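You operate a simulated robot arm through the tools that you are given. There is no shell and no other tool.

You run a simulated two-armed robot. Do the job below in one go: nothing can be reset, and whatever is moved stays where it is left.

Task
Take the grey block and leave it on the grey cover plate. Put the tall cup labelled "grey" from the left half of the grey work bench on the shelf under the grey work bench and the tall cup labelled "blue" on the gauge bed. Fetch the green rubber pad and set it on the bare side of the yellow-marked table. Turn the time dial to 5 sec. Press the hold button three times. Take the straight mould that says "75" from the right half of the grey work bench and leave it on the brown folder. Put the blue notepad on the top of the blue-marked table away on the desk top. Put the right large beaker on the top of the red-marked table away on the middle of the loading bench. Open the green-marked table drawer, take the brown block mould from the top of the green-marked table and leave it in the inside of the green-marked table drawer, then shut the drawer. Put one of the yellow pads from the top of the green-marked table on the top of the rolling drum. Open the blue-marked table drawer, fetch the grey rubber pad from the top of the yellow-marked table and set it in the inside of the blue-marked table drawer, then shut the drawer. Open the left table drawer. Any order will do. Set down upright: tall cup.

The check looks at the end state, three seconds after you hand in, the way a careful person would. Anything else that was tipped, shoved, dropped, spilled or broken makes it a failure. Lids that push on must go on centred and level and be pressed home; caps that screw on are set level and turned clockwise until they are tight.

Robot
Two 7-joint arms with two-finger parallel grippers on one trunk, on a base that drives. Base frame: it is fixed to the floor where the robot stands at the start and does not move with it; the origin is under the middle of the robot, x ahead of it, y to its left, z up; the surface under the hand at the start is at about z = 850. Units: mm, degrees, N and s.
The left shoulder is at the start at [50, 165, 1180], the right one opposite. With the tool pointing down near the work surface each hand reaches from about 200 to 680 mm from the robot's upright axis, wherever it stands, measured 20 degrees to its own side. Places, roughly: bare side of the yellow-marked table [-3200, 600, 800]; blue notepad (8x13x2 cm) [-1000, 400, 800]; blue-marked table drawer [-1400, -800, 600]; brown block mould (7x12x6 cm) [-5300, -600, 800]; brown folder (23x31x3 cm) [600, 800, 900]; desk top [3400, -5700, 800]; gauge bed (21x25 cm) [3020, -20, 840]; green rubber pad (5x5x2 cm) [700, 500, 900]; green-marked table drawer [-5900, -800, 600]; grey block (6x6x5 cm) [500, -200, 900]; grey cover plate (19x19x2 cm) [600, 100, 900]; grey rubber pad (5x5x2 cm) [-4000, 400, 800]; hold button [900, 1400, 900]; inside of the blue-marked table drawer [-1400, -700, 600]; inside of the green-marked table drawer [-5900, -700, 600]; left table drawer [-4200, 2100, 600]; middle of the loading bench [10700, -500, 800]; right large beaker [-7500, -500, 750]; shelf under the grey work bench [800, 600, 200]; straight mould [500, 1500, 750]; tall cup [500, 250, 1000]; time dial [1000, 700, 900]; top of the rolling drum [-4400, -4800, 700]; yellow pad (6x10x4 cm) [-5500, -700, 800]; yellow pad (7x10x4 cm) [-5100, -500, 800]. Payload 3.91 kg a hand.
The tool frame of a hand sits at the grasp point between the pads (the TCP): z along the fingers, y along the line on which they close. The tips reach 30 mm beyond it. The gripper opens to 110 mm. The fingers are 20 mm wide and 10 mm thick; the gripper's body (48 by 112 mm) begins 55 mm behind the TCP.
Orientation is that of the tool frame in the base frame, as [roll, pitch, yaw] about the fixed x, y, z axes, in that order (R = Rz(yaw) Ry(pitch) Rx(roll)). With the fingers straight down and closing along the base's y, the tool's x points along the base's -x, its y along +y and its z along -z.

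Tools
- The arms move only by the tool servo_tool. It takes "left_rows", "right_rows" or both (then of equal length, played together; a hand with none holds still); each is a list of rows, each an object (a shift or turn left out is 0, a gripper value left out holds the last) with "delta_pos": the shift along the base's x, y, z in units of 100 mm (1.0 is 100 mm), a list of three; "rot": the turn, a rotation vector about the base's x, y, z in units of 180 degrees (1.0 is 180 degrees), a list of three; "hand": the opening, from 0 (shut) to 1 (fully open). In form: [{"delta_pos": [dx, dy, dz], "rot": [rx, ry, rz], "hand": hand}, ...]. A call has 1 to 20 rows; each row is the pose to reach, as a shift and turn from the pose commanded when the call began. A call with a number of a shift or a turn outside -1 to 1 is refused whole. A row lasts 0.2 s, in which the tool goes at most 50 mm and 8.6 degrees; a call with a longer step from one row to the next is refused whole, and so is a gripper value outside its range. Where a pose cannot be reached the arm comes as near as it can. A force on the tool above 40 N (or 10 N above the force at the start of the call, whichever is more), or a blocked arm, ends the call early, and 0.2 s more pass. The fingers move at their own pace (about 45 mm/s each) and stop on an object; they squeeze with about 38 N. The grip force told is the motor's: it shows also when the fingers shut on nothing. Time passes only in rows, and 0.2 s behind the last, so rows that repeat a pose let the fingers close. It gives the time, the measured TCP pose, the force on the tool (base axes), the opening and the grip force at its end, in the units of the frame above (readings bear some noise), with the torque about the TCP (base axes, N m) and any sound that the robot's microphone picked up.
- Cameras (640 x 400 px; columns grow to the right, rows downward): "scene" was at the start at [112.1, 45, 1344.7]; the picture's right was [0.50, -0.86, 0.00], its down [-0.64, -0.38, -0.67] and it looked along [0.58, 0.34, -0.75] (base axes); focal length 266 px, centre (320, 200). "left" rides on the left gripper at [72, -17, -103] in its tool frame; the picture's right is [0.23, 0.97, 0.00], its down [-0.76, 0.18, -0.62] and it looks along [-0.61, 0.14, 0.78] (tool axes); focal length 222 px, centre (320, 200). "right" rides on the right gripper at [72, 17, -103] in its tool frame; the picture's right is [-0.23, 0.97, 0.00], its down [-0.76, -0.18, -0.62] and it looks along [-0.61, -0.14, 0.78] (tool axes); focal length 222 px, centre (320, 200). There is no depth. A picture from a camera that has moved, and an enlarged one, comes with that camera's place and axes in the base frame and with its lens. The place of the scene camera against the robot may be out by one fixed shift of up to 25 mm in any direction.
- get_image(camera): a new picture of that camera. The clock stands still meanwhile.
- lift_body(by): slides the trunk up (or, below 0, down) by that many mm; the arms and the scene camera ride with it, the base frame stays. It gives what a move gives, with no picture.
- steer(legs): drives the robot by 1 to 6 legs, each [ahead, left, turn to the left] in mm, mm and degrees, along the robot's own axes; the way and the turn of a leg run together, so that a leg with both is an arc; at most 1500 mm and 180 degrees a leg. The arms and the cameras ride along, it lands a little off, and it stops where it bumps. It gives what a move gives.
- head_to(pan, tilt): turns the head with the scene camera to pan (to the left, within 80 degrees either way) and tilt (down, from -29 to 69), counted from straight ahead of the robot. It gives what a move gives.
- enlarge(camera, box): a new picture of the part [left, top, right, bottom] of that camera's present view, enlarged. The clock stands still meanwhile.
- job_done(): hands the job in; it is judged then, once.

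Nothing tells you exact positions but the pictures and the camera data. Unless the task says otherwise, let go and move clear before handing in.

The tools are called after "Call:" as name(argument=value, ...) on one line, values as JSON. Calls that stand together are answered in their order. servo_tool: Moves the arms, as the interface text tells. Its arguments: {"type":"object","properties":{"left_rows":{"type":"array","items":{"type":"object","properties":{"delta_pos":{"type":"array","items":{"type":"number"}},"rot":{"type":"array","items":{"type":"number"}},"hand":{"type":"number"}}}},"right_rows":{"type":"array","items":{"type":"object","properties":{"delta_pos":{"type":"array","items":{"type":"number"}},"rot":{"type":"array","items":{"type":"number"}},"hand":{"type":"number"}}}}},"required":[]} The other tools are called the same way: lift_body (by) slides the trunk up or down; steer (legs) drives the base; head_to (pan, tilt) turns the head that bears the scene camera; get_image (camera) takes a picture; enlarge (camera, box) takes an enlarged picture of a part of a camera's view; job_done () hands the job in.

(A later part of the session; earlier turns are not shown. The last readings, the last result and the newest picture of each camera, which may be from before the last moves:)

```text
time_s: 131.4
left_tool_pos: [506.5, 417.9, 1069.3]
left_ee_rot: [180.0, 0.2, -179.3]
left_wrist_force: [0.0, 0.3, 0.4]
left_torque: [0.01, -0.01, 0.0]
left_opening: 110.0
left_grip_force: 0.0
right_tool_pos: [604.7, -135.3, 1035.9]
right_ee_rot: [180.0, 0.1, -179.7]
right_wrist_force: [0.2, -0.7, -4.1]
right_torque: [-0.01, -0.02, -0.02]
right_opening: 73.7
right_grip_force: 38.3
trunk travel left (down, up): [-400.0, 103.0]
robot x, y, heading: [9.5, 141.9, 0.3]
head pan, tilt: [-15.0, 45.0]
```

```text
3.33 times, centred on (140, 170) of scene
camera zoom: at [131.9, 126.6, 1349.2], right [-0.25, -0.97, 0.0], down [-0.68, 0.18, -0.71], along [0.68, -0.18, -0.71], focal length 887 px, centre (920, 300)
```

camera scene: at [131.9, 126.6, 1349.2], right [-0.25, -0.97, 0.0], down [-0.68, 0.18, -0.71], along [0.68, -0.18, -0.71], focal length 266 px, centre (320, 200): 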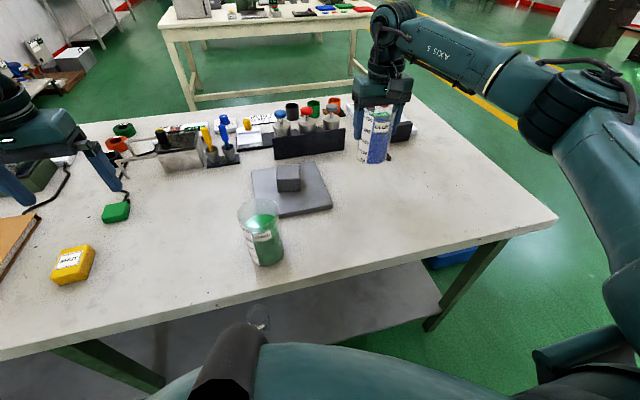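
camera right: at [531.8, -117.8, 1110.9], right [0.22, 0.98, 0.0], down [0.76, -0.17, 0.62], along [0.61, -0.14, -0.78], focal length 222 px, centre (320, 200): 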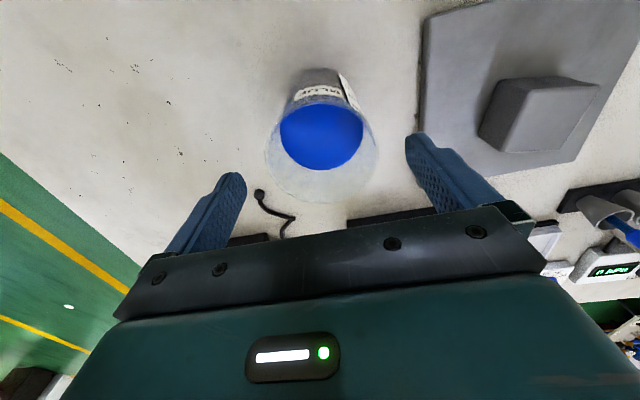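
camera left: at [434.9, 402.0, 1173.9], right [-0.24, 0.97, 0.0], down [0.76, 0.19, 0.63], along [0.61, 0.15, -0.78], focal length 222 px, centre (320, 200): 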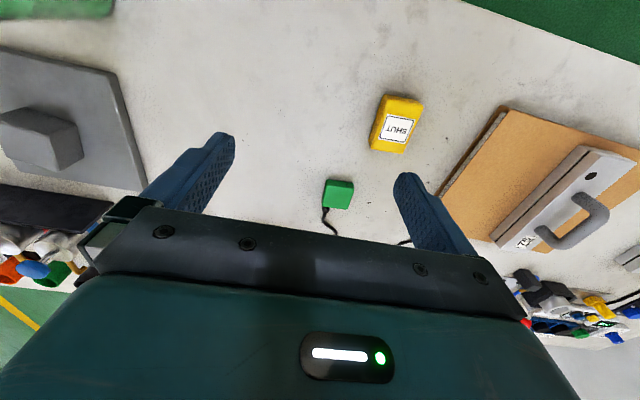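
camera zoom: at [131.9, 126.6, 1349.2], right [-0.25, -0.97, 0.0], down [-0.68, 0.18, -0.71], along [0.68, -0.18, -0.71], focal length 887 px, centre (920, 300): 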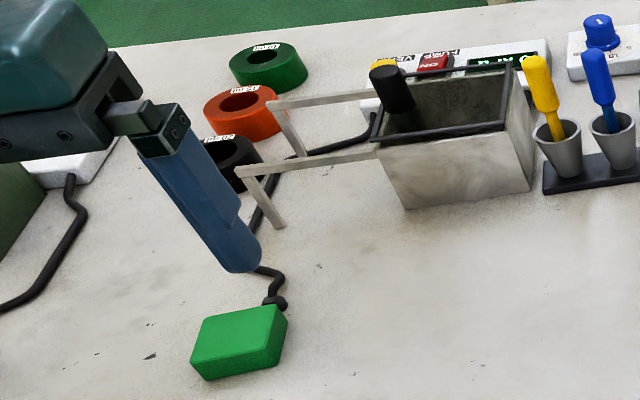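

Raise the blue cup a bit more, strafe left, and bring the left hand above the green pad (about [652, 487]).

Call:
servo_tool(right_rows=[{"delta_pos": [-0.1, 0, 0.2]}, {"delta_pos": [-0.3, 0, 0.4]}, {"delta_pos": [-0.5, 0, 0.6]}])

Call:
steer(legs=[[0, 150, 0]])

Call:
servo_tool(left_rows=[{"delta_pos": [0.3, -0.2, 0]}, {"delta_pos": [0.6, -0.4, 0]}, {"delta_pos": [0.9, -0.6, -0.1]}, {"delta_pos": [1.0, -0.75, -0.4]}])

Call:
get_image(camera="left")

```text
time_s: 132.2
left_tool_pos: [506.9, 419.0, 1070.0]
left_ee_rot: [-180.0, 0.2, -179.2]
left_wrist_force: [0.4, -0.3, 0.2]
left_torque: [-0.02, -0.04, -0.01]
left_opening: 110.1
left_grip_force: 0.0
right_tool_pos: [554.1, -135.9, 1096.1]
right_ee_rot: [179.9, 0.0, -179.7]
right_wrist_force: [-0.9, 0.0, -4.0]
right_torque: [-0.05, 0.0, 0.02]
right_opening: 73.8
right_grip_force: 38.3
trunk travel left (down, up): [-400.0, 103.0]
robot x, y, heading: [9.8, 140.4, 0.5]
head pan, tilt: [-15.0, 45.0]
```

```text
time_s: 134.1
left_tool_pos: [505.8, 569.2, 1070.0]
left_ee_rot: [-180.0, 0.2, -179.4]
left_wrist_force: [0.2, -0.6, -0.4]
left_torque: [-0.05, 0.01, 0.02]
left_opening: 109.7
left_grip_force: 0.0
right_tool_pos: [553.4, 15.2, 1095.9]
right_ee_rot: [-180.0, -0.1, -179.7]
right_wrist_force: [0.6, 0.4, -4.6]
right_torque: [0.0, 0.0, 0.03]
right_opening: 73.8
right_grip_force: 37.9
trunk travel left (down, up): [-400.0, 103.0]
robot x, y, heading: [9.2, 292.5, 0.2]
head pan, tilt: [-15.0, 45.0]
```

```text
time_s: 135.1
left_tool_pos: [606.6, 495.7, 1026.4]
left_ee_rot: [-180.0, 0.1, -179.3]
left_wrist_force: [0.0, 0.2, 0.2]
left_torque: [-0.02, -0.01, -0.03]
left_opening: 110.1
left_grip_force: 0.0
right_tool_pos: [553.9, 15.0, 1095.6]
right_ee_rot: [180.0, -0.1, -179.7]
right_wrist_force: [0.2, 0.6, -3.6]
right_torque: [-0.02, 0.0, 0.0]
right_opening: 73.9
right_grip_force: 37.7
trunk travel left (down, up): [-400.0, 103.0]
robot x, y, heading: [5.6, 291.8, 0.3]
head pan, tilt: [-15.0, 45.0]
```

```text
taken
camera left: at [534.5, 478.2, 1131.0], right [-0.24, 0.97, 0.0], down [0.76, 0.19, 0.63], along [0.61, 0.15, -0.78], focal length 222 px, centre (320, 200)
```

left: 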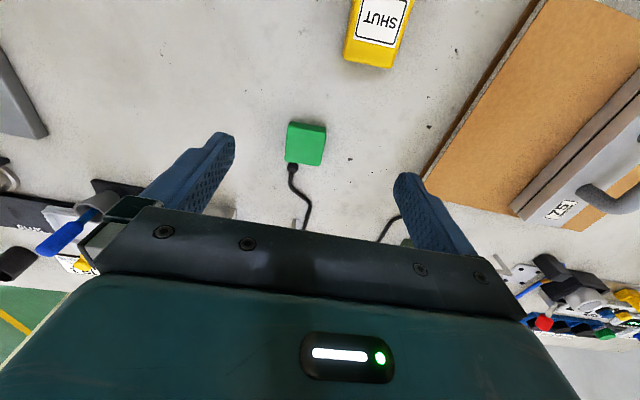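

Call:
enlarge(camera="left", box=[250, 100, 370, 180])

```text
5.00 times, centred on (310, 140) of left
camera zoom: at [534.5, 478.2, 1131.0], right [-0.24, 0.97, 0.0], down [0.76, 0.19, 0.63], along [0.61, 0.15, -0.78], focal length 1111 px, centre (370, 500)
```

zoom: 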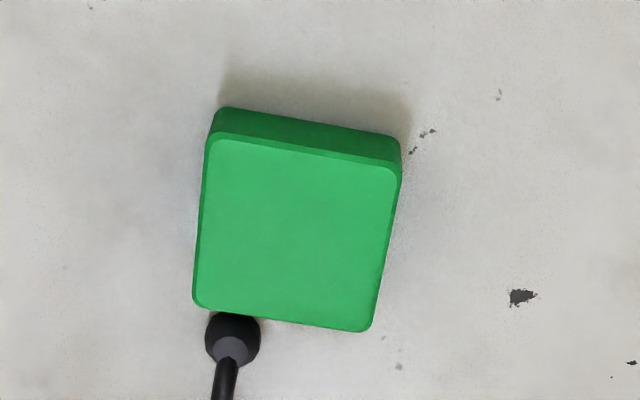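

Pad centre is [661, 489], nearly axis-aligned, with a cable end just behind it. I'll come down with the fingers closing along y, clear of the cable.

Call:
servo_tool(left_rows=[{"delta_pos": [0.25, -0.03, -0.2], "hand": 0.8}, {"delta_pos": [0.5, -0.06, -0.4], "hand": 0.8}, {"delta_pos": [0.54, -0.07, -0.7], "rot": [0, 0, 0.012], "hand": 0.8}, {"delta_pos": [0.54, -0.07, -0.9], "rot": [0, 0, 0.012], "hand": 0.8}])

Call:
get_image(camera="left")

```text
time_s: 136.1
left_tool_pos: [659.9, 484.9, 936.8]
left_ee_rot: [179.9, 0.1, -177.2]
left_wrist_force: [0.3, -0.1, 0.1]
left_torque: [0.0, 0.0, -0.01]
left_opening: 87.9
left_grip_force: 0.1
right_tool_pos: [553.0, 14.6, 1096.0]
right_ee_rot: [179.9, -0.1, -179.6]
right_wrist_force: [-0.1, -0.4, -4.6]
right_torque: [-0.02, -0.05, 0.03]
right_opening: 73.8
right_grip_force: 38.4
trunk travel left (down, up): [-400.0, 103.0]
robot x, y, heading: [9.7, 285.2, 0.4]
head pan, tilt: [-15.0, 45.0]
```

```text
taken
camera left: at [588.5, 466.1, 1041.6], right [-0.28, 0.96, 0.0], down [0.75, 0.21, 0.63], along [0.6, 0.17, -0.78], focal length 222 px, centre (320, 200)
```

left: 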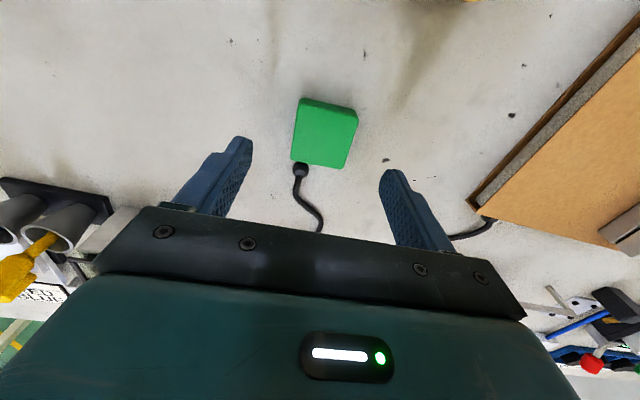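

Call:
servo_tool(left_rows=[{"delta_pos": [-0.04, 0.05, -0.2]}, {"delta_pos": [-0.04, 0.05, -0.4]}, {"delta_pos": [-0.04, 0.05, -0.53]}, {"delta_pos": [-0.04, 0.05, -0.53], "hand": 0}, {"delta_pos": [-0.04, 0.05, -0.53], "hand": 0}, {"delta_pos": [-0.04, 0.05, -0.53], "hand": 0}, {"delta_pos": [-0.04, 0.05, -0.53], "hand": 0}, {"delta_pos": [-0.04, 0.05, -0.53], "hand": 0}, {"delta_pos": [-0.04, 0.05, -0.53], "hand": 0}])

Call:
get_image(camera="left")

```text
time_s: 138.1
left_tool_pos: [656.0, 491.9, 887.1]
left_ee_rot: [179.9, 0.3, -177.2]
left_wrist_force: [-0.4, 0.3, 0.4]
left_torque: [-0.03, -0.01, 0.03]
left_opening: 47.2
left_grip_force: 37.9
right_tool_pos: [554.1, 14.6, 1095.6]
right_ee_rot: [-179.9, -0.1, -179.6]
right_wrist_force: [0.7, 0.6, -3.9]
right_torque: [0.02, 0.02, 0.03]
right_opening: 73.7
right_grip_force: 38.2
trunk travel left (down, up): [-400.0, 103.0]
robot x, y, heading: [8.2, 289.4, 0.7]
head pan, tilt: [-15.0, 45.0]
```

```text
taken
camera left: at [584.4, 472.9, 991.1], right [-0.28, 0.96, 0.0], down [0.75, 0.21, 0.63], along [0.6, 0.17, -0.78], focal length 222 px, centre (320, 200)
```

left: 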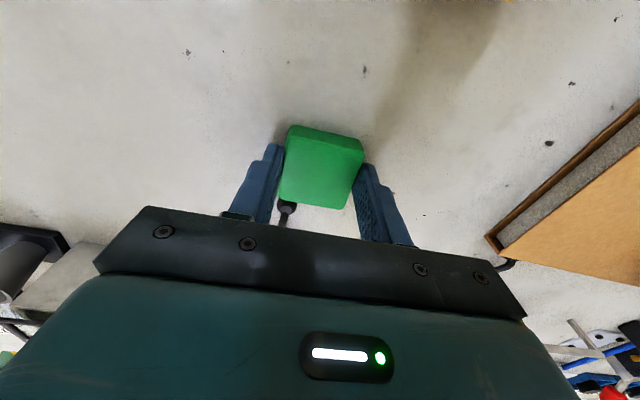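

Gripped at 47 mm. Lift it.

Call:
servo_tool(left_rows=[{"delta_pos": [0, 0, 0.03]}, {"delta_pos": [0, 0, 0.1]}, {"delta_pos": [0, 0, 0.3]}, {"delta_pos": [0, 0, 0.6]}, {"delta_pos": [0, 0, 1.0]}])

Call:
servo_tool(left_rows=[{"delta_pos": [-0.3, 0, 0.3]}, {"delta_pos": [-0.6, 0, 0.6]}, {"delta_pos": [-0.9, 0, 0.9]}])

Call:
get_image(camera="left")

Call:
get_image(camera="scene")

```text
time_s: 139.3
left_tool_pos: [657.5, 490.4, 987.4]
left_ee_rot: [179.9, 0.2, -177.1]
left_wrist_force: [0.0, 0.3, -0.7]
left_torque: [0.0, -0.04, 0.0]
left_opening: 47.1
left_grip_force: 37.8
right_tool_pos: [551.7, 13.5, 1096.6]
right_ee_rot: [179.9, 0.0, -179.6]
right_wrist_force: [-1.0, 0.0, -4.6]
right_torque: [0.0, -0.03, -0.02]
right_opening: 73.7
right_grip_force: 38.1
trunk travel left (down, up): [-400.0, 103.0]
robot x, y, heading: [8.4, 292.1, 0.2]
head pan, tilt: [-15.0, 45.0]
```

```text
time_s: 140.1
left_tool_pos: [565.9, 492.2, 1077.4]
left_ee_rot: [179.9, 0.2, -177.1]
left_wrist_force: [-0.1, 0.4, 0.2]
left_torque: [-0.03, 0.05, -0.03]
left_opening: 47.2
left_grip_force: 38.1
right_tool_pos: [553.7, 15.5, 1096.5]
right_ee_rot: [-180.0, 0.0, -179.6]
right_wrist_force: [-0.5, -0.1, -4.2]
right_torque: [0.0, -0.03, -0.03]
right_opening: 73.7
right_grip_force: 38.1
trunk travel left (down, up): [-400.0, 103.0]
robot x, y, heading: [8.5, 290.6, 0.7]
head pan, tilt: [-15.0, 45.0]
```

```text
taken
camera left: at [494.8, 472.3, 1181.4], right [-0.28, 0.96, 0.0], down [0.75, 0.21, 0.63], along [0.6, 0.17, -0.78], focal length 222 px, centre (320, 200)
```

left: 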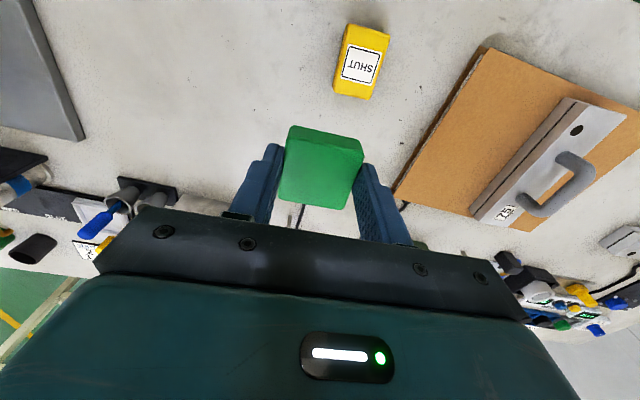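

```text
taken
camera scene: at [130.3, 276.3, 1349.3], right [-0.25, -0.97, 0.0], down [-0.68, 0.18, -0.71], along [0.68, -0.18, -0.71], focal length 266 px, centre (320, 200)
```

scene: 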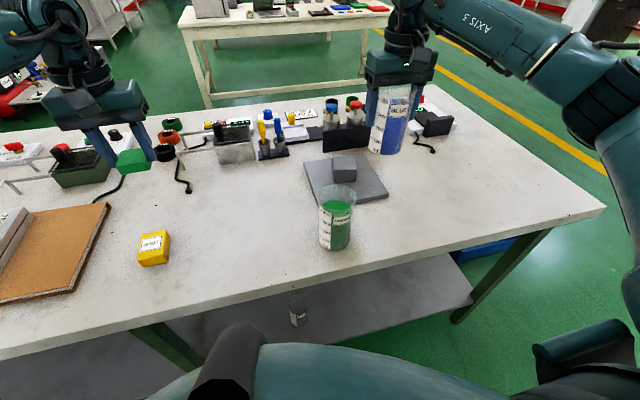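

Both objects are in hand. Back away from the bench and look to the right for the route round the bench's right end.

Call:
steer(legs=[[-500, 0, 0], [0, 0, -90]])

Call:
head_to(pan=0, tilt=20)

Call:
get_image(camera="scene")

Call:
head_to(pan=60, tilt=20)

Call:
get_image(camera="scene")

Call:
head_to(pan=-70, tilt=15)

Call:
get_image(camera="scene")

```text
time_s: 146.9
left_tool_pos: [-278.0, -270.2, 1077.6]
left_ee_rot: [-180.0, 0.2, 93.7]
left_wrist_force: [0.4, -0.9, -0.9]
left_torque: [0.0, -0.01, -0.02]
left_opening: 47.4
left_grip_force: 38.4
right_tool_pos: [-756.6, -262.8, 1096.1]
right_ee_rot: [-179.9, 0.0, 91.2]
right_wrist_force: [0.2, 0.9, -4.1]
right_torque: [-0.01, -0.02, 0.03]
right_opening: 73.5
right_grip_force: 38.2
trunk travel left (down, up): [-400.0, 103.0]
robot x, y, heading: [-486.8, 284.3, -88.9]
head pan, tilt: [-15.0, 45.0]
```

```text
time_s: 147.8
left_tool_pos: [-278.5, -269.5, 1076.9]
left_ee_rot: [-180.0, 0.2, 93.7]
left_wrist_force: [0.2, -0.4, -0.1]
left_torque: [0.02, -0.02, 0.03]
left_opening: 47.2
left_grip_force: 37.7
right_tool_pos: [-756.1, -262.0, 1094.9]
right_ee_rot: [-180.0, -0.1, 91.2]
right_wrist_force: [-0.8, -0.6, -3.4]
right_torque: [0.01, -0.02, 0.03]
right_opening: 73.7
right_grip_force: 38.2
trunk travel left (down, up): [-400.0, 103.0]
robot x, y, heading: [-484.8, 287.2, -88.9]
head pan, tilt: [0.0, 20.0]
```

```text
taken
camera scene: at [-469.5, 169.2, 1387.8], right [-1.0, -0.02, 0.0], down [-0.01, 0.34, -0.94], along [0.02, -0.94, -0.34], focal length 266 px, centre (320, 200)
```

scene: 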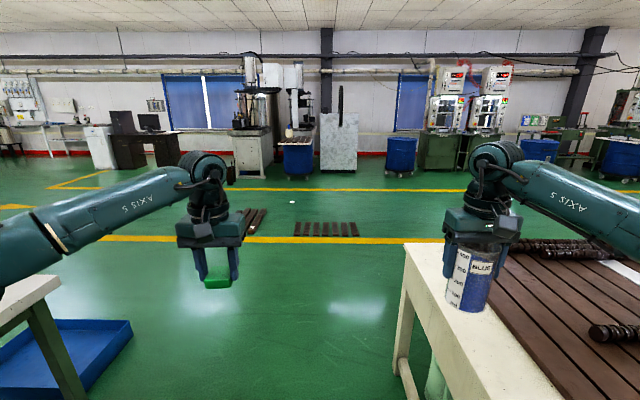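

```text
time_s: 149.1
left_tool_pos: [-278.1, -271.0, 1076.2]
left_ee_rot: [-179.9, 0.1, 93.7]
left_wrist_force: [0.9, 0.1, -0.3]
left_torque: [0.01, -0.01, 0.0]
left_opening: 47.3
left_grip_force: 38.1
right_tool_pos: [-755.1, -262.6, 1095.7]
right_ee_rot: [-180.0, -0.1, 91.2]
right_wrist_force: [-0.1, -0.2, -3.4]
right_torque: [-0.02, 0.0, 0.0]
right_opening: 73.7
right_grip_force: 38.3
trunk travel left (down, up): [-400.0, 103.0]
robot x, y, heading: [-487.4, 287.7, -88.8]
head pan, tilt: [60.0, 20.0]
```

```text
taken
camera scene: at [-389.9, 217.5, 1387.9], right [-0.48, -0.88, 0.0], down [-0.3, 0.17, -0.94], along [0.82, -0.45, -0.34], focal length 266 px, centre (320, 200)
```

scene: 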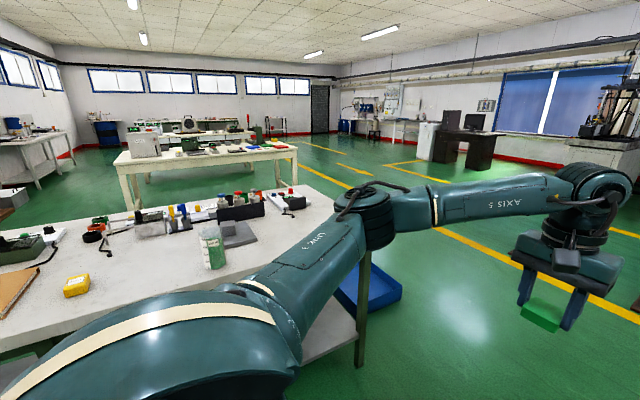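

```text
time_s: 151.2
left_tool_pos: [-278.1, -270.7, 1076.6]
left_ee_rot: [-180.0, 0.2, 93.7]
left_wrist_force: [-0.6, 0.3, -1.3]
left_torque: [-0.03, 0.01, -0.01]
left_opening: 47.0
left_grip_force: 37.7
right_tool_pos: [-756.7, -263.3, 1095.4]
right_ee_rot: [-179.9, -0.1, 91.2]
right_wrist_force: [-0.2, 0.4, -3.4]
right_torque: [0.0, 0.02, 0.01]
right_opening: 73.6
right_grip_force: 38.1
trunk travel left (down, up): [-400.0, 103.0]
robot x, y, heading: [-486.5, 286.7, -89.0]
head pan, tilt: [-70.0, 15.0]
```

```text
taken
camera scene: at [-558.5, 228.5, 1396.0], right [-0.36, 0.93, 0.0], down [0.24, 0.09, -0.97], along [-0.9, -0.35, -0.26], focal length 266 px, centre (320, 200)
```

scene: 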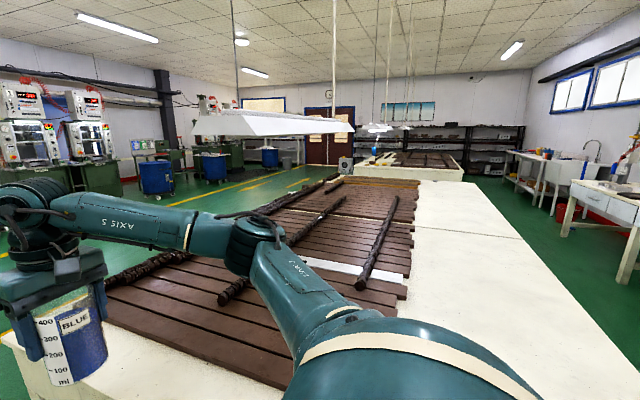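

The route right is clear apart from a blue tray on the floor (to about y=-1090). I'll drive around at y≈-1600.

Call:
steer(legs=[[0, 200, 0], [1500, 0, -1], [380, 0, 0], [0, 0, 90]])

Call:
head_to(pan=0, tilt=20)

Call:
get_image(camera="scene")

```text
time_s: 166.6
left_tool_pos: [319.7, -1424.5, 1078.0]
left_ee_rot: [179.9, 0.1, -176.3]
left_wrist_force: [-0.2, -0.3, -1.1]
left_torque: [0.01, -0.02, -0.01]
left_opening: 47.3
left_grip_force: 37.6
right_tool_pos: [312.1, -1901.0, 1096.6]
right_ee_rot: [-180.0, -0.1, -179.0]
right_wrist_force: [0.2, -0.5, -4.2]
right_torque: [0.04, 0.01, 0.02]
right_opening: 73.6
right_grip_force: 38.1
trunk travel left (down, up): [-400.0, 103.0]
robot x, y, heading: [-236.0, -1632.8, 1.3]
head pan, tilt: [-70.0, 15.0]
```

```text
time_s: 168.0
left_tool_pos: [319.7, -1424.4, 1077.4]
left_ee_rot: [180.0, 0.2, -176.4]
left_wrist_force: [0.0, 0.9, -0.4]
left_torque: [-0.01, -0.03, 0.01]
left_opening: 47.3
left_grip_force: 38.2
right_tool_pos: [312.1, -1901.7, 1096.2]
right_ee_rot: [180.0, 0.0, -178.9]
right_wrist_force: [-0.1, -0.2, -4.1]
right_torque: [-0.01, -0.01, -0.02]
right_opening: 73.4
right_grip_force: 37.7
trunk travel left (down, up): [-400.0, 103.0]
robot x, y, heading: [-236.7, -1632.6, 1.2]
head pan, tilt: [0.0, 20.0]
```

```text
taken
camera scene: at [-100.0, -1624.1, 1387.9], right [0.02, -1.0, 0.0], down [-0.34, -0.01, -0.94], along [0.94, 0.02, -0.34], focal length 266 px, centre (320, 200)
```

scene: 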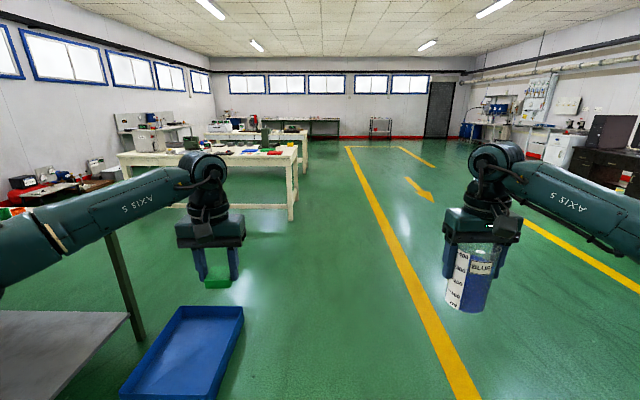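

Call:
steer(legs=[[1500, 0, -1.2], [550, 0, 0]])

Call:
head_to(pan=35, tilt=25)

Call:
get_image(camera="scene")

```text
time_s: 178.2
left_tool_pos: [2382.5, -1447.1, 1076.9]
left_ee_rot: [179.9, 0.2, -178.3]
left_wrist_force: [1.2, 0.2, -0.9]
left_torque: [-0.01, 0.0, 0.03]
left_opening: 47.5
left_grip_force: 37.5
right_tool_pos: [2359.5, -1922.4, 1095.8]
right_ee_rot: [180.0, -0.1, 179.2]
right_wrist_force: [0.3, 0.4, -4.0]
right_torque: [-0.05, 0.01, 0.01]
right_opening: 73.3
right_grip_force: 37.8
trunk travel left (down, up): [-400.0, 103.0]
robot x, y, heading: [1818.3, -1636.2, -0.7]
head pan, tilt: [0.0, 20.0]
```

```text
time_s: 179.2
left_tool_pos: [2380.7, -1444.9, 1077.4]
left_ee_rot: [-180.0, 0.2, -178.3]
left_wrist_force: [-0.4, -0.7, -1.5]
left_torque: [-0.01, 0.01, 0.0]
left_opening: 47.4
left_grip_force: 38.1
right_tool_pos: [2357.9, -1922.3, 1096.6]
right_ee_rot: [180.0, -0.2, 179.2]
right_wrist_force: [-0.8, 0.1, -4.2]
right_torque: [0.03, -0.02, 0.02]
right_opening: 73.5
right_grip_force: 38.1
trunk travel left (down, up): [-400.0, 103.0]
robot x, y, heading: [1819.8, -1634.8, -0.5]
head pan, tilt: [35.0, 25.0]
```

```text
taken
camera scene: at [1939.4, -1578.4, 1379.8], right [0.56, -0.83, 0.0], down [-0.35, -0.24, -0.91], along [0.75, 0.51, -0.42], focal length 266 px, centre (320, 200)
```

scene: 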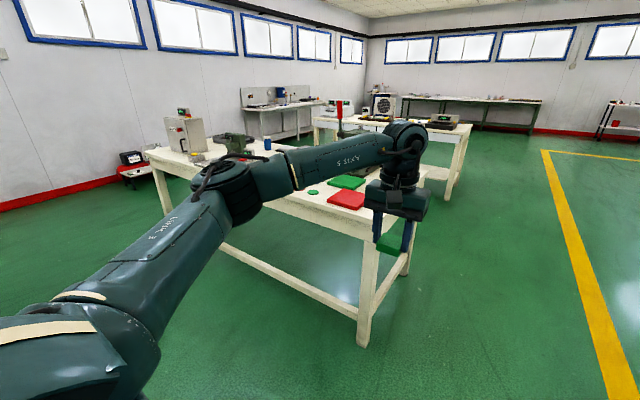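

Call:
steer(legs=[[0, 1500, 0.5], [0, 250, 0]])

Call:
head_to(pan=0, tilt=30)

Call:
get_image(camera="scene")

Call:
enlarge(camera="scene", box=[160, 40, 480, 240])

```text
time_s: 194.8
left_tool_pos: [2428.2, 280.4, 1076.1]
left_ee_rot: [-180.0, 0.2, -179.6]
left_wrist_force: [-0.2, 0.2, -0.1]
left_torque: [0.03, -0.03, 0.0]
left_opening: 47.2
left_grip_force: 38.1
right_tool_pos: [2394.2, -195.5, 1097.0]
right_ee_rot: [-180.0, -0.2, 177.8]
right_wrist_force: [0.4, 0.5, -4.7]
right_torque: [0.0, -0.01, 0.0]
right_opening: 72.9
right_grip_force: 37.4
trunk travel left (down, up): [-400.0, 103.0]
robot x, y, heading: [1859.8, 109.4, -2.0]
head pan, tilt: [35.0, 25.0]
```

```text
time_s: 195.8
left_tool_pos: [2430.0, 281.1, 1075.9]
left_ee_rot: [-180.0, 0.1, -179.7]
left_wrist_force: [-0.4, 0.3, -1.3]
left_torque: [-0.02, -0.02, -0.04]
left_opening: 47.4
left_grip_force: 37.7
right_tool_pos: [2394.0, -196.9, 1095.3]
right_ee_rot: [180.0, -0.1, 177.8]
right_wrist_force: [0.7, 0.5, -3.6]
right_torque: [0.01, -0.04, -0.01]
right_opening: 73.3
right_grip_force: 38.2
trunk travel left (down, up): [-400.0, 103.0]
robot x, y, heading: [1859.9, 105.2, -1.8]
head pan, tilt: [0.0, 30.0]
```

```text
taken
camera scene: at [1996.5, 104.8, 1371.8], right [-0.04, -1.0, 0.0], down [-0.5, 0.02, -0.87], along [0.87, -0.03, -0.5], focal length 266 px, centre (320, 200)
```

scene: 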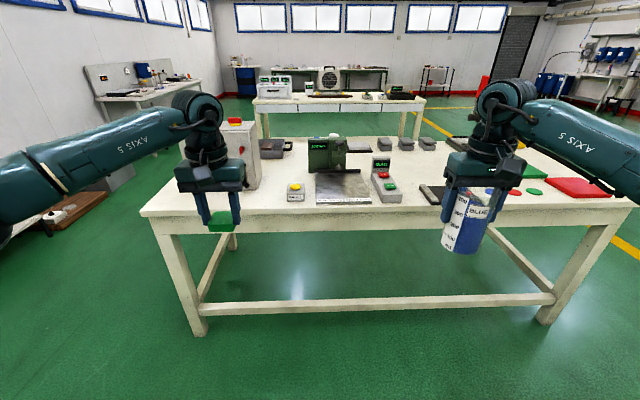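

```text
2.00 times, centred on (320, 140) of scene
camera zoom: at [1996.5, 104.8, 1371.8], right [-0.04, -1.0, 0.0], down [-0.5, 0.02, -0.87], along [0.87, -0.03, -0.5], focal length 532 px, centre (320, 320)
```

zoom: 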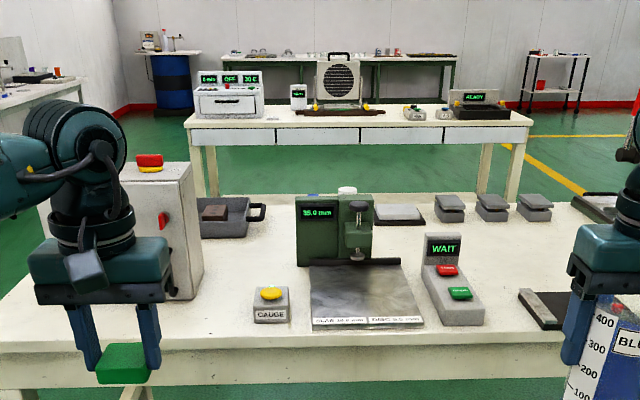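

I see the gauge: a metal bed (x≈2855–3110, y≈−125–90) with its head at the back. A control box stands on the left, so I first pull the left hand (green pad) back, then approach.

Call:
servo_tool(left_rows=[{"delta_pos": [-0.3, 0.1, 0.1]}, {"delta_pos": [-0.6, 0.2, 0.2]}, {"delta_pos": [-0.9, 0.3, 0.3]}])

Call:
servo_tool(left_rows=[{"delta_pos": [-0.3, 0.1, 0.1]}, {"delta_pos": [-0.6, 0.2, 0.2]}, {"delta_pos": [-0.9, 0.3, 0.3]}])

Call:
servo_tool(left_rows=[{"delta_pos": [-0.3, 0, 0.1]}, {"delta_pos": [-0.5, 0, 0.2]}])

Call:
steer(legs=[[0, 60, 1.8], [350, 0, 0]])

Call:
get_image(camera="scene")

Call:
get_image(camera="right")

```text
time_s: 196.7
left_tool_pos: [2338.7, 309.9, 1106.3]
left_ee_rot: [180.0, 0.2, -179.7]
left_wrist_force: [0.5, 0.7, -0.4]
left_torque: [0.01, 0.0, 0.01]
left_opening: 47.2
left_grip_force: 38.5
right_tool_pos: [2393.5, -195.9, 1096.8]
right_ee_rot: [-179.9, -0.1, 177.8]
right_wrist_force: [-0.2, 0.4, -3.9]
right_torque: [-0.04, -0.03, 0.02]
right_opening: 73.0
right_grip_force: 37.6
trunk travel left (down, up): [-400.0, 103.0]
robot x, y, heading: [1860.1, 102.7, -2.1]
head pan, tilt: [0.0, 30.0]
```

```text
time_s: 197.4
left_tool_pos: [2248.8, 340.5, 1134.8]
left_ee_rot: [-180.0, 0.2, -179.6]
left_wrist_force: [-0.4, -0.1, -1.0]
left_torque: [0.0, -0.02, 0.0]
left_opening: 47.0
left_grip_force: 37.9
right_tool_pos: [2392.9, -196.4, 1095.1]
right_ee_rot: [-180.0, -0.2, 177.8]
right_wrist_force: [-1.4, -0.5, -3.5]
right_torque: [0.0, -0.02, 0.01]
right_opening: 72.9
right_grip_force: 38.1
trunk travel left (down, up): [-400.0, 103.0]
robot x, y, heading: [1862.1, 103.1, -2.1]
head pan, tilt: [0.0, 30.0]
```

```text
time_s: 198.1
left_tool_pos: [2199.7, 338.9, 1157.0]
left_ee_rot: [179.9, 0.3, -179.6]
left_wrist_force: [0.7, 0.4, 0.4]
left_torque: [-0.01, -0.01, -0.01]
left_opening: 47.4
left_grip_force: 38.2
right_tool_pos: [2393.2, -195.5, 1095.1]
right_ee_rot: [-180.0, -0.1, 177.8]
right_wrist_force: [-0.1, -0.1, -3.4]
right_torque: [0.03, -0.03, 0.01]
right_opening: 73.0
right_grip_force: 38.1
trunk travel left (down, up): [-400.0, 103.0]
robot x, y, heading: [1861.6, 103.7, -2.3]
head pan, tilt: [0.0, 30.0]
```

```text
time_s: 201.1
left_tool_pos: [2543.1, 408.5, 1156.8]
left_ee_rot: [179.9, 0.1, -177.7]
left_wrist_force: [-0.1, -0.4, -1.0]
left_torque: [-0.03, 0.03, -0.01]
left_opening: 47.2
left_grip_force: 38.1
right_tool_pos: [2756.7, -119.1, 1094.9]
right_ee_rot: [179.9, 0.0, 179.9]
right_wrist_force: [-0.6, 0.8, -4.4]
right_torque: [0.03, -0.04, -0.04]
right_opening: 73.0
right_grip_force: 38.3
trunk travel left (down, up): [-400.0, 103.0]
robot x, y, heading: [2216.4, 165.5, 0.1]
head pan, tilt: [0.0, 30.0]
```

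```text
taken
camera scene: at [2348.0, 166.7, 1371.7], right [0.0, -1.0, 0.0], down [-0.5, 0.0, -0.87], along [0.87, 0.0, -0.5], focal length 266 px, centre (320, 200)
```

scene: 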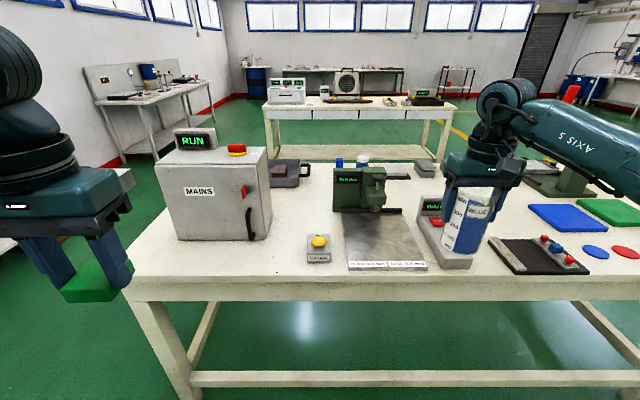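

```text
taken
camera right: at [2684.6, -103.0, 1199.0], right [0.23, 0.97, 0.0], down [0.76, -0.18, 0.62], along [0.6, -0.14, -0.78], focal length 222 px, centre (320, 200)
```

right: 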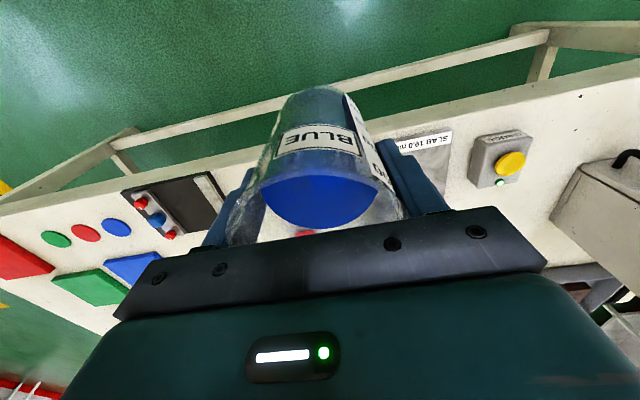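

The free front part of the bed is around x 2871–3100, y −127–83. Drive in and bring the cup over it.

Call:
steer(legs=[[190, 0, 0]])

Call:
servo_tool(right_rows=[{"delta_pos": [0, 0.25, 0]}, {"delta_pos": [0, 0.5, 0]}, {"delta_pos": [0, 0.75, 0]}, {"delta_pos": [0, 1.0, 0]}])

Call:
get_image(camera="right")

Call:
get_image(camera="scene")

```text
time_s: 202.7
left_tool_pos: [2734.0, 409.8, 1157.0]
left_ee_rot: [-180.0, 0.2, -177.6]
left_wrist_force: [0.8, 0.6, 0.0]
left_torque: [0.0, 0.02, -0.01]
left_opening: 47.6
left_grip_force: 38.5
right_tool_pos: [2946.7, -118.0, 1094.8]
right_ee_rot: [179.9, -0.1, -179.9]
right_wrist_force: [0.3, -0.1, -3.3]
right_torque: [-0.01, 0.01, -0.01]
right_opening: 73.2
right_grip_force: 38.2
trunk travel left (down, up): [-400.0, 103.0]
robot x, y, heading: [2401.7, 164.2, -0.3]
head pan, tilt: [0.0, 30.0]
```

```text
time_s: 203.7
left_tool_pos: [2732.3, 410.8, 1156.7]
left_ee_rot: [179.9, 0.1, -177.6]
left_wrist_force: [0.3, 0.1, -1.0]
left_torque: [0.0, -0.01, -0.02]
left_opening: 47.2
left_grip_force: 38.2
right_tool_pos: [2946.5, -18.2, 1095.4]
right_ee_rot: [179.9, -0.1, -180.0]
right_wrist_force: [-0.1, 0.1, -3.4]
right_torque: [0.06, 0.02, 0.02]
right_opening: 73.1
right_grip_force: 38.3
trunk travel left (down, up): [-400.0, 103.0]
robot x, y, heading: [2399.0, 156.7, 0.2]
head pan, tilt: [0.0, 30.0]
```

```text
taken
camera right: at [2874.6, -2.9, 1199.3], right [0.23, 0.97, 0.0], down [0.76, -0.18, 0.62], along [0.61, -0.14, -0.78], focal length 222 px, centre (320, 200)
```

right: 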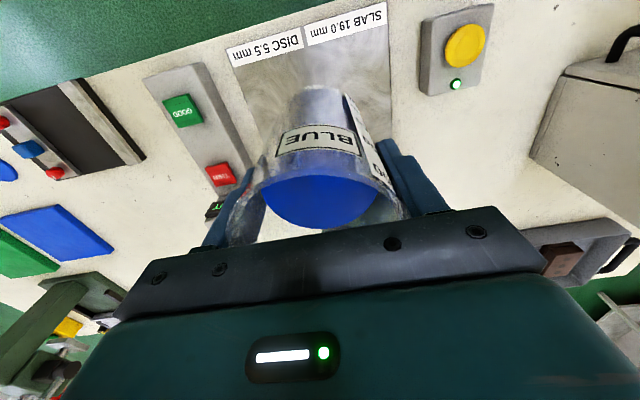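

```text
taken
camera scene: at [2538.1, 167.5, 1371.8], right [0.0, -1.0, 0.0], down [-0.5, 0.0, -0.87], along [0.87, 0.0, -0.5], focal length 266 px, centre (320, 200)
```

scene: 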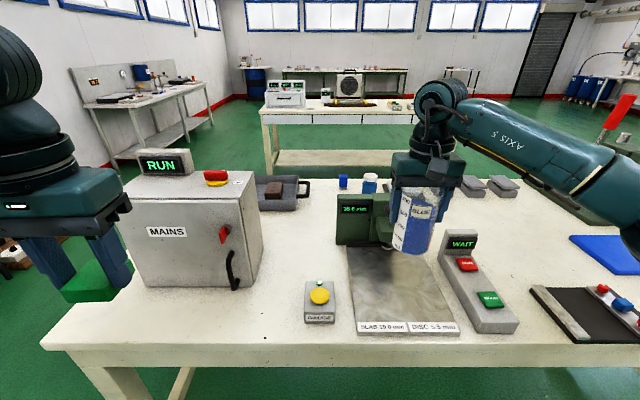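

Cup is over the bed, move 15 mm deeper and lower it.

Call:
servo_tool(right_rows=[{"delta_pos": [0.15, -0.03, -0.2]}, {"delta_pos": [0.15, -0.03, -0.5]}, {"delta_pos": [0.15, -0.03, -0.8]}, {"delta_pos": [0.15, -0.03, -1.0]}])

Call:
servo_tool(right_rows=[{"delta_pos": [0, 0, -0.2]}, {"delta_pos": [0, 0, -0.35]}, {"delta_pos": [0, 0, -0.45]}, {"delta_pos": [0, 0, -0.5]}])

Call:
get_image(camera="right")

Call:
enlarge(camera="scene", box=[300, 100, 500, 350])

```text
time_s: 204.7
left_tool_pos: [2731.9, 407.5, 1157.3]
left_ee_rot: [179.9, 0.2, -177.5]
left_wrist_force: [-0.2, -0.2, -0.2]
left_torque: [0.0, 0.0, -0.03]
left_opening: 47.4
left_grip_force: 38.0
right_tool_pos: [2962.1, -22.1, 994.8]
right_ee_rot: [-180.0, -0.1, 180.0]
right_wrist_force: [-0.1, -0.4, -3.9]
right_torque: [-0.01, 0.02, -0.01]
right_opening: 73.1
right_grip_force: 37.6
trunk travel left (down, up): [-400.0, 103.0]
robot x, y, heading: [2402.1, 162.8, -0.1]
head pan, tilt: [0.0, 30.0]
```

```text
time_s: 205.7
left_tool_pos: [2731.8, 410.3, 1158.2]
left_ee_rot: [-179.9, 0.1, -177.6]
left_wrist_force: [0.9, 0.0, -0.6]
left_torque: [-0.01, 0.0, 0.01]
left_opening: 47.6
left_grip_force: 38.3
right_tool_pos: [2961.4, -21.4, 946.3]
right_ee_rot: [180.0, -0.1, 179.9]
right_wrist_force: [-0.1, -0.5, -3.2]
right_torque: [0.01, -0.02, 0.01]
right_opening: 73.1
right_grip_force: 37.9
trunk travel left (down, up): [-400.0, 103.0]
robot x, y, heading: [2402.0, 160.7, 0.0]
head pan, tilt: [0.0, 30.0]
```

```text
taken
camera right: at [2890.3, -5.6, 1049.3], right [0.23, 0.97, 0.0], down [0.76, -0.18, 0.62], along [0.61, -0.14, -0.78], focal length 222 px, centre (320, 200)
```

right: 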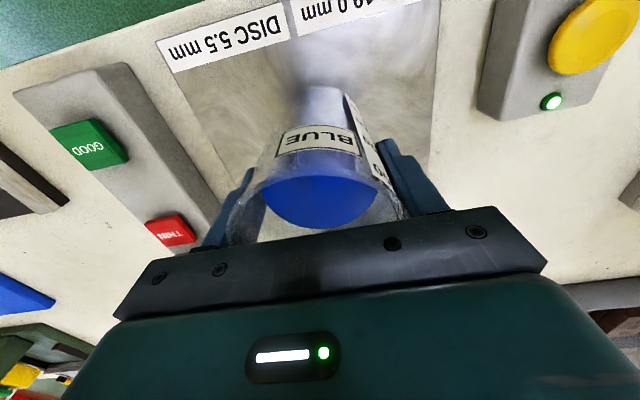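

```text
1.60 times, centred on (400, 225) of scene
camera zoom: at [2538.0, 167.0, 1371.8], right [0.0, -1.0, 0.0], down [-0.5, 0.0, -0.87], along [0.87, 0.0, -0.5], focal length 426 px, centre (192, 160)
```

zoom: 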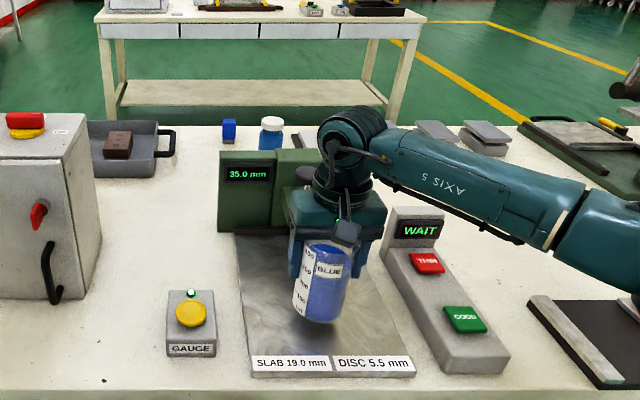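

Call:
servo_tool(right_rows=[{"delta_pos": [0, 0, -0.05]}, {"delta_pos": [0, 0, -0.09]}, {"delta_pos": [0, 0, -0.12]}, {"delta_pos": [0, 0, -0.15]}, {"delta_pos": [0, 0, -0.17]}, {"delta_pos": [0, 0, -0.19]}])

```text
time_s: 207.1
left_tool_pos: [2732.2, 408.4, 1157.1]
left_ee_rot: [-180.0, 0.2, -177.5]
left_wrist_force: [0.0, -0.2, -0.3]
left_torque: [0.0, 0.0, 0.0]
left_opening: 47.4
left_grip_force: 38.0
right_tool_pos: [2961.6, -23.2, 926.5]
right_ee_rot: [-179.9, -0.1, 180.0]
right_wrist_force: [0.2, 0.1, -3.4]
right_torque: [0.02, -0.02, 0.01]
right_opening: 73.0
right_grip_force: 38.2
trunk travel left (down, up): [-400.0, 103.0]
robot x, y, heading: [2404.5, 163.0, 0.0]
head pan, tilt: [0.0, 30.0]
```

Call:
servo_tool(right_rows=[{"delta_pos": [0, 0, -0.02]}, {"delta_pos": [0, 0, -0.04]}, {"delta_pos": [0, 0, -0.06]}, {"delta_pos": [0, 0, -0.07]}])

```text
time_s: 208.1
left_tool_pos: [2732.5, 409.0, 1156.8]
left_ee_rot: [179.9, 0.2, -177.6]
left_wrist_force: [0.1, 0.6, 0.0]
left_torque: [0.01, 0.0, -0.06]
left_opening: 47.4
left_grip_force: 38.4
right_tool_pos: [2961.0, -20.7, 920.7]
right_ee_rot: [179.9, 0.1, -180.0]
right_wrist_force: [0.7, -1.9, 3.0]
right_torque: [-0.06, 0.02, 0.07]
right_opening: 73.0
right_grip_force: 38.0
trunk travel left (down, up): [-400.0, 103.0]
robot x, y, heading: [2403.4, 161.5, 0.1]
head pan, tilt: [0.0, 30.0]
```

Contact. Release and rise straight up.

Call:
servo_tool(right_rows=[{"hand": 1}, {"hand": 1}, {"hand": 1}, {"hand": 1, "delta_pos": [0, 0, 0.1]}, {"hand": 1, "delta_pos": [0, 0, 0.3]}, {"hand": 1, "delta_pos": [0, 0, 0.6]}, {"hand": 1, "delta_pos": [0, 0, 1.0]}])

Call:
servo_tool(right_rows=[{"delta_pos": [-0.3, 0, 0.3]}, {"delta_pos": [-0.6, 0, 0.5]}, {"delta_pos": [-0.9, 0, 0.5]}])

Call:
get_image(camera="scene")

Call:
get_image(camera="right")

```text
time_s: 209.7
left_tool_pos: [2731.8, 409.1, 1157.6]
left_ee_rot: [-180.0, 0.3, -177.5]
left_wrist_force: [0.2, 0.5, 0.3]
left_torque: [-0.03, -0.02, 0.01]
left_opening: 47.3
left_grip_force: 37.7
right_tool_pos: [2960.4, -22.8, 1022.4]
right_ee_rot: [179.9, -0.1, -180.0]
right_wrist_force: [-0.2, -0.3, 0.4]
right_torque: [0.02, -0.02, 0.02]
right_opening: 110.0
right_grip_force: 0.0
trunk travel left (down, up): [-400.0, 103.0]
robot x, y, heading: [2399.0, 163.2, 0.0]
head pan, tilt: [0.0, 30.0]
```

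```text
time_s: 210.5
left_tool_pos: [2731.7, 408.8, 1156.9]
left_ee_rot: [-180.0, 0.2, -177.5]
left_wrist_force: [0.3, 0.1, -1.1]
left_torque: [0.01, 0.01, 0.0]
left_opening: 47.2
left_grip_force: 38.5
right_tool_pos: [2869.4, -20.5, 1068.4]
right_ee_rot: [-180.0, -0.1, -180.0]
right_wrist_force: [1.0, 1.6, 0.1]
right_torque: [-0.01, -0.01, 0.01]
right_opening: 110.1
right_grip_force: 0.0
trunk travel left (down, up): [-400.0, 103.0]
robot x, y, heading: [2405.9, 163.7, -0.1]
head pan, tilt: [0.0, 30.0]
```

```text
taken
camera scene: at [2537.3, 166.9, 1371.9], right [0.0, -1.0, 0.0], down [-0.5, 0.0, -0.87], along [0.87, 0.0, -0.5], focal length 266 px, centre (320, 200)
```

scene: 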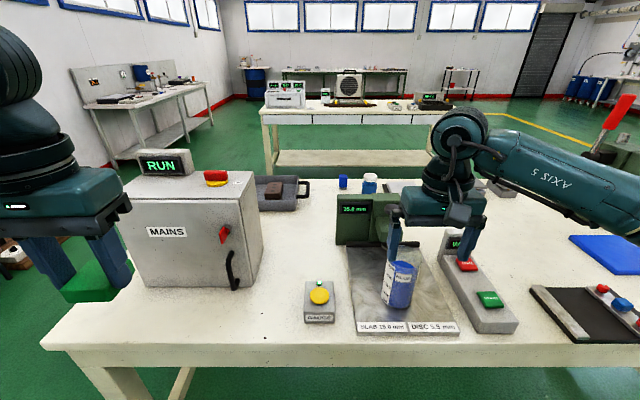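

```text
taken
camera right: at [2798.5, -4.6, 1172.2], right [0.23, 0.97, 0.0], down [0.76, -0.18, 0.62], along [0.61, -0.14, -0.78], focal length 222 px, centre (320, 200)
```

right: 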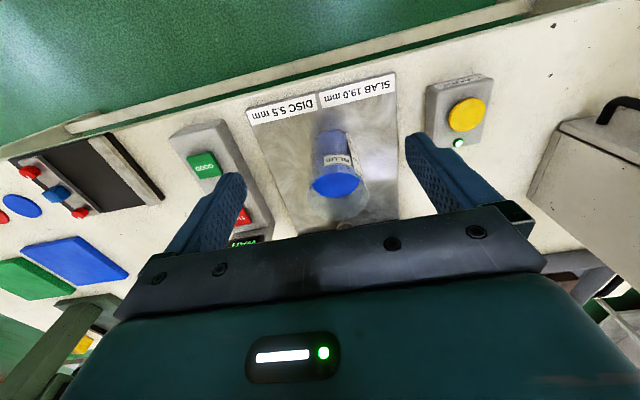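

The blue cup stands on the gauge bed. Next: back off, turn round and work on bench 1 from its operator side (time dial, hold button).

Call:
steer(legs=[[-650, 0, 0], [0, 370, 0], [0, 0, 180]])

Call:
head_to(pan=-10, tilt=35)

Call:
get_image(camera="scene")

Call:
enlarge(camera="scene", box=[200, 80, 520, 280])

```text
time_s: 224.8
left_tool_pos: [1405.9, 293.1, 1157.3]
left_ee_rot: [180.0, 0.3, 0.6]
left_wrist_force: [0.0, 0.3, 0.0]
left_torque: [0.02, 0.02, 0.0]
left_opening: 47.4
left_grip_force: 38.2
right_tool_pos: [1280.1, 728.6, 1069.5]
right_ee_rot: [-179.9, -0.1, -1.8]
right_wrist_force: [0.0, -0.6, -0.6]
right_torque: [-0.02, -0.02, -0.01]
right_opening: 109.9
right_grip_force: 0.0
trunk travel left (down, up): [-400.0, 103.0]
robot x, y, heading: [1740.5, 530.8, 178.6]
head pan, tilt: [0.0, 30.0]
```

```text
time_s: 225.5
left_tool_pos: [1405.6, 292.9, 1157.8]
left_ee_rot: [-180.0, 0.1, 0.6]
left_wrist_force: [0.6, 0.0, -1.3]
left_torque: [0.02, 0.0, 0.0]
left_opening: 47.1
left_grip_force: 37.7
right_tool_pos: [1279.9, 727.8, 1068.2]
right_ee_rot: [179.9, 0.0, -1.8]
right_wrist_force: [0.4, -0.4, -0.7]
right_torque: [0.03, -0.01, 0.02]
right_opening: 110.2
right_grip_force: 0.1
trunk travel left (down, up): [-400.0, 103.0]
robot x, y, heading: [1745.2, 532.5, 178.1]
head pan, tilt: [-10.0, 35.0]
```

```text
taken
camera scene: at [1641.7, 554.8, 1364.1], right [0.2, 0.98, 0.0], down [0.56, -0.12, -0.82], along [-0.8, 0.17, -0.57], focal length 266 px, centre (320, 200)
```

scene: 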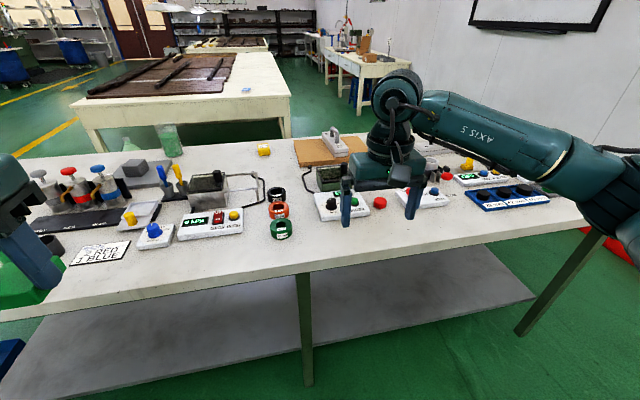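

```text
2.00 times, centred on (360, 180) of scene
camera zoom: at [1641.7, 554.8, 1364.1], right [0.2, 0.98, 0.0], down [0.56, -0.12, -0.82], along [-0.8, 0.17, -0.57], focal length 532 px, centre (240, 240)
```

zoom: 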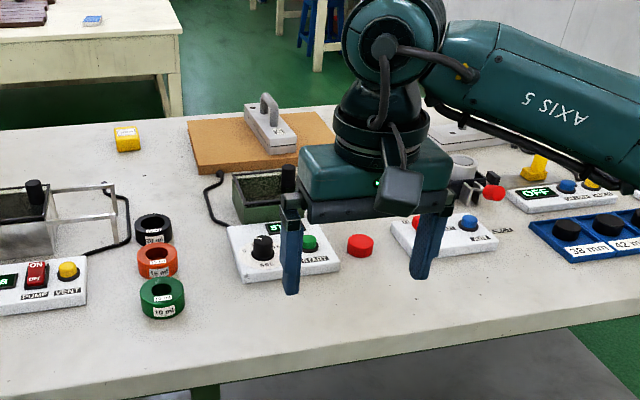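

Call:
enlarge(camera="scene", box=[300, 170, 400, 235])

Call:
enlarge(camera="scene", box=[440, 140, 560, 215])

Call:
enlarge(camera="scene", box=[60, 170, 300, 280])

```text
6.15 times, centred on (350, 202) of scene
camera zoom: at [1641.7, 554.8, 1364.1], right [0.2, 0.98, 0.0], down [0.56, -0.12, -0.82], along [-0.8, 0.17, -0.57], focal length 1638 px, centre (135, 185)
```

zoom: 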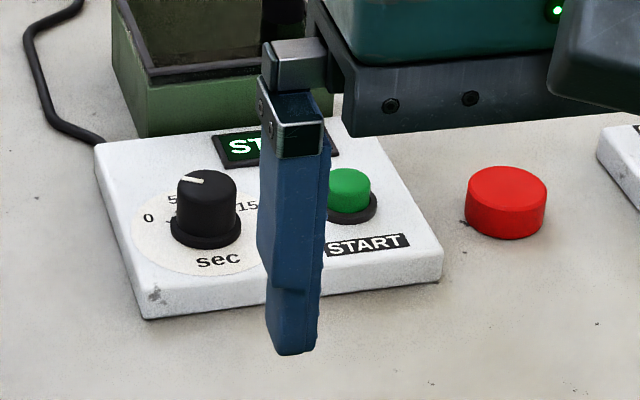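

```text
5.33 times, centred on (500, 178) of scene
camera zoom: at [1641.7, 554.8, 1364.1], right [0.2, 0.98, 0.0], down [0.56, -0.12, -0.82], along [-0.8, 0.17, -0.57], focal length 1420 px, centre (-640, 320)
```

zoom: 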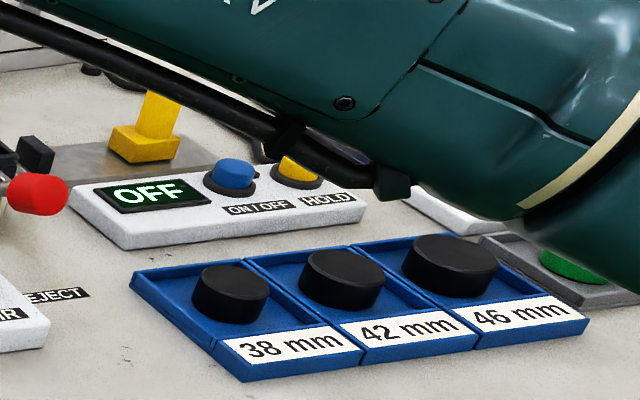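

```text
2.67 times, centred on (180, 225) of scene
camera zoom: at [1641.7, 554.8, 1364.1], right [0.2, 0.98, 0.0], down [0.56, -0.12, -0.82], along [-0.8, 0.17, -0.57], focal length 710 px, centre (693, 133)
```

zoom: 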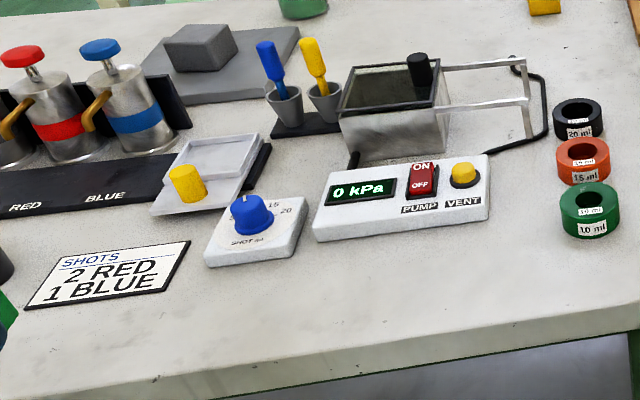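

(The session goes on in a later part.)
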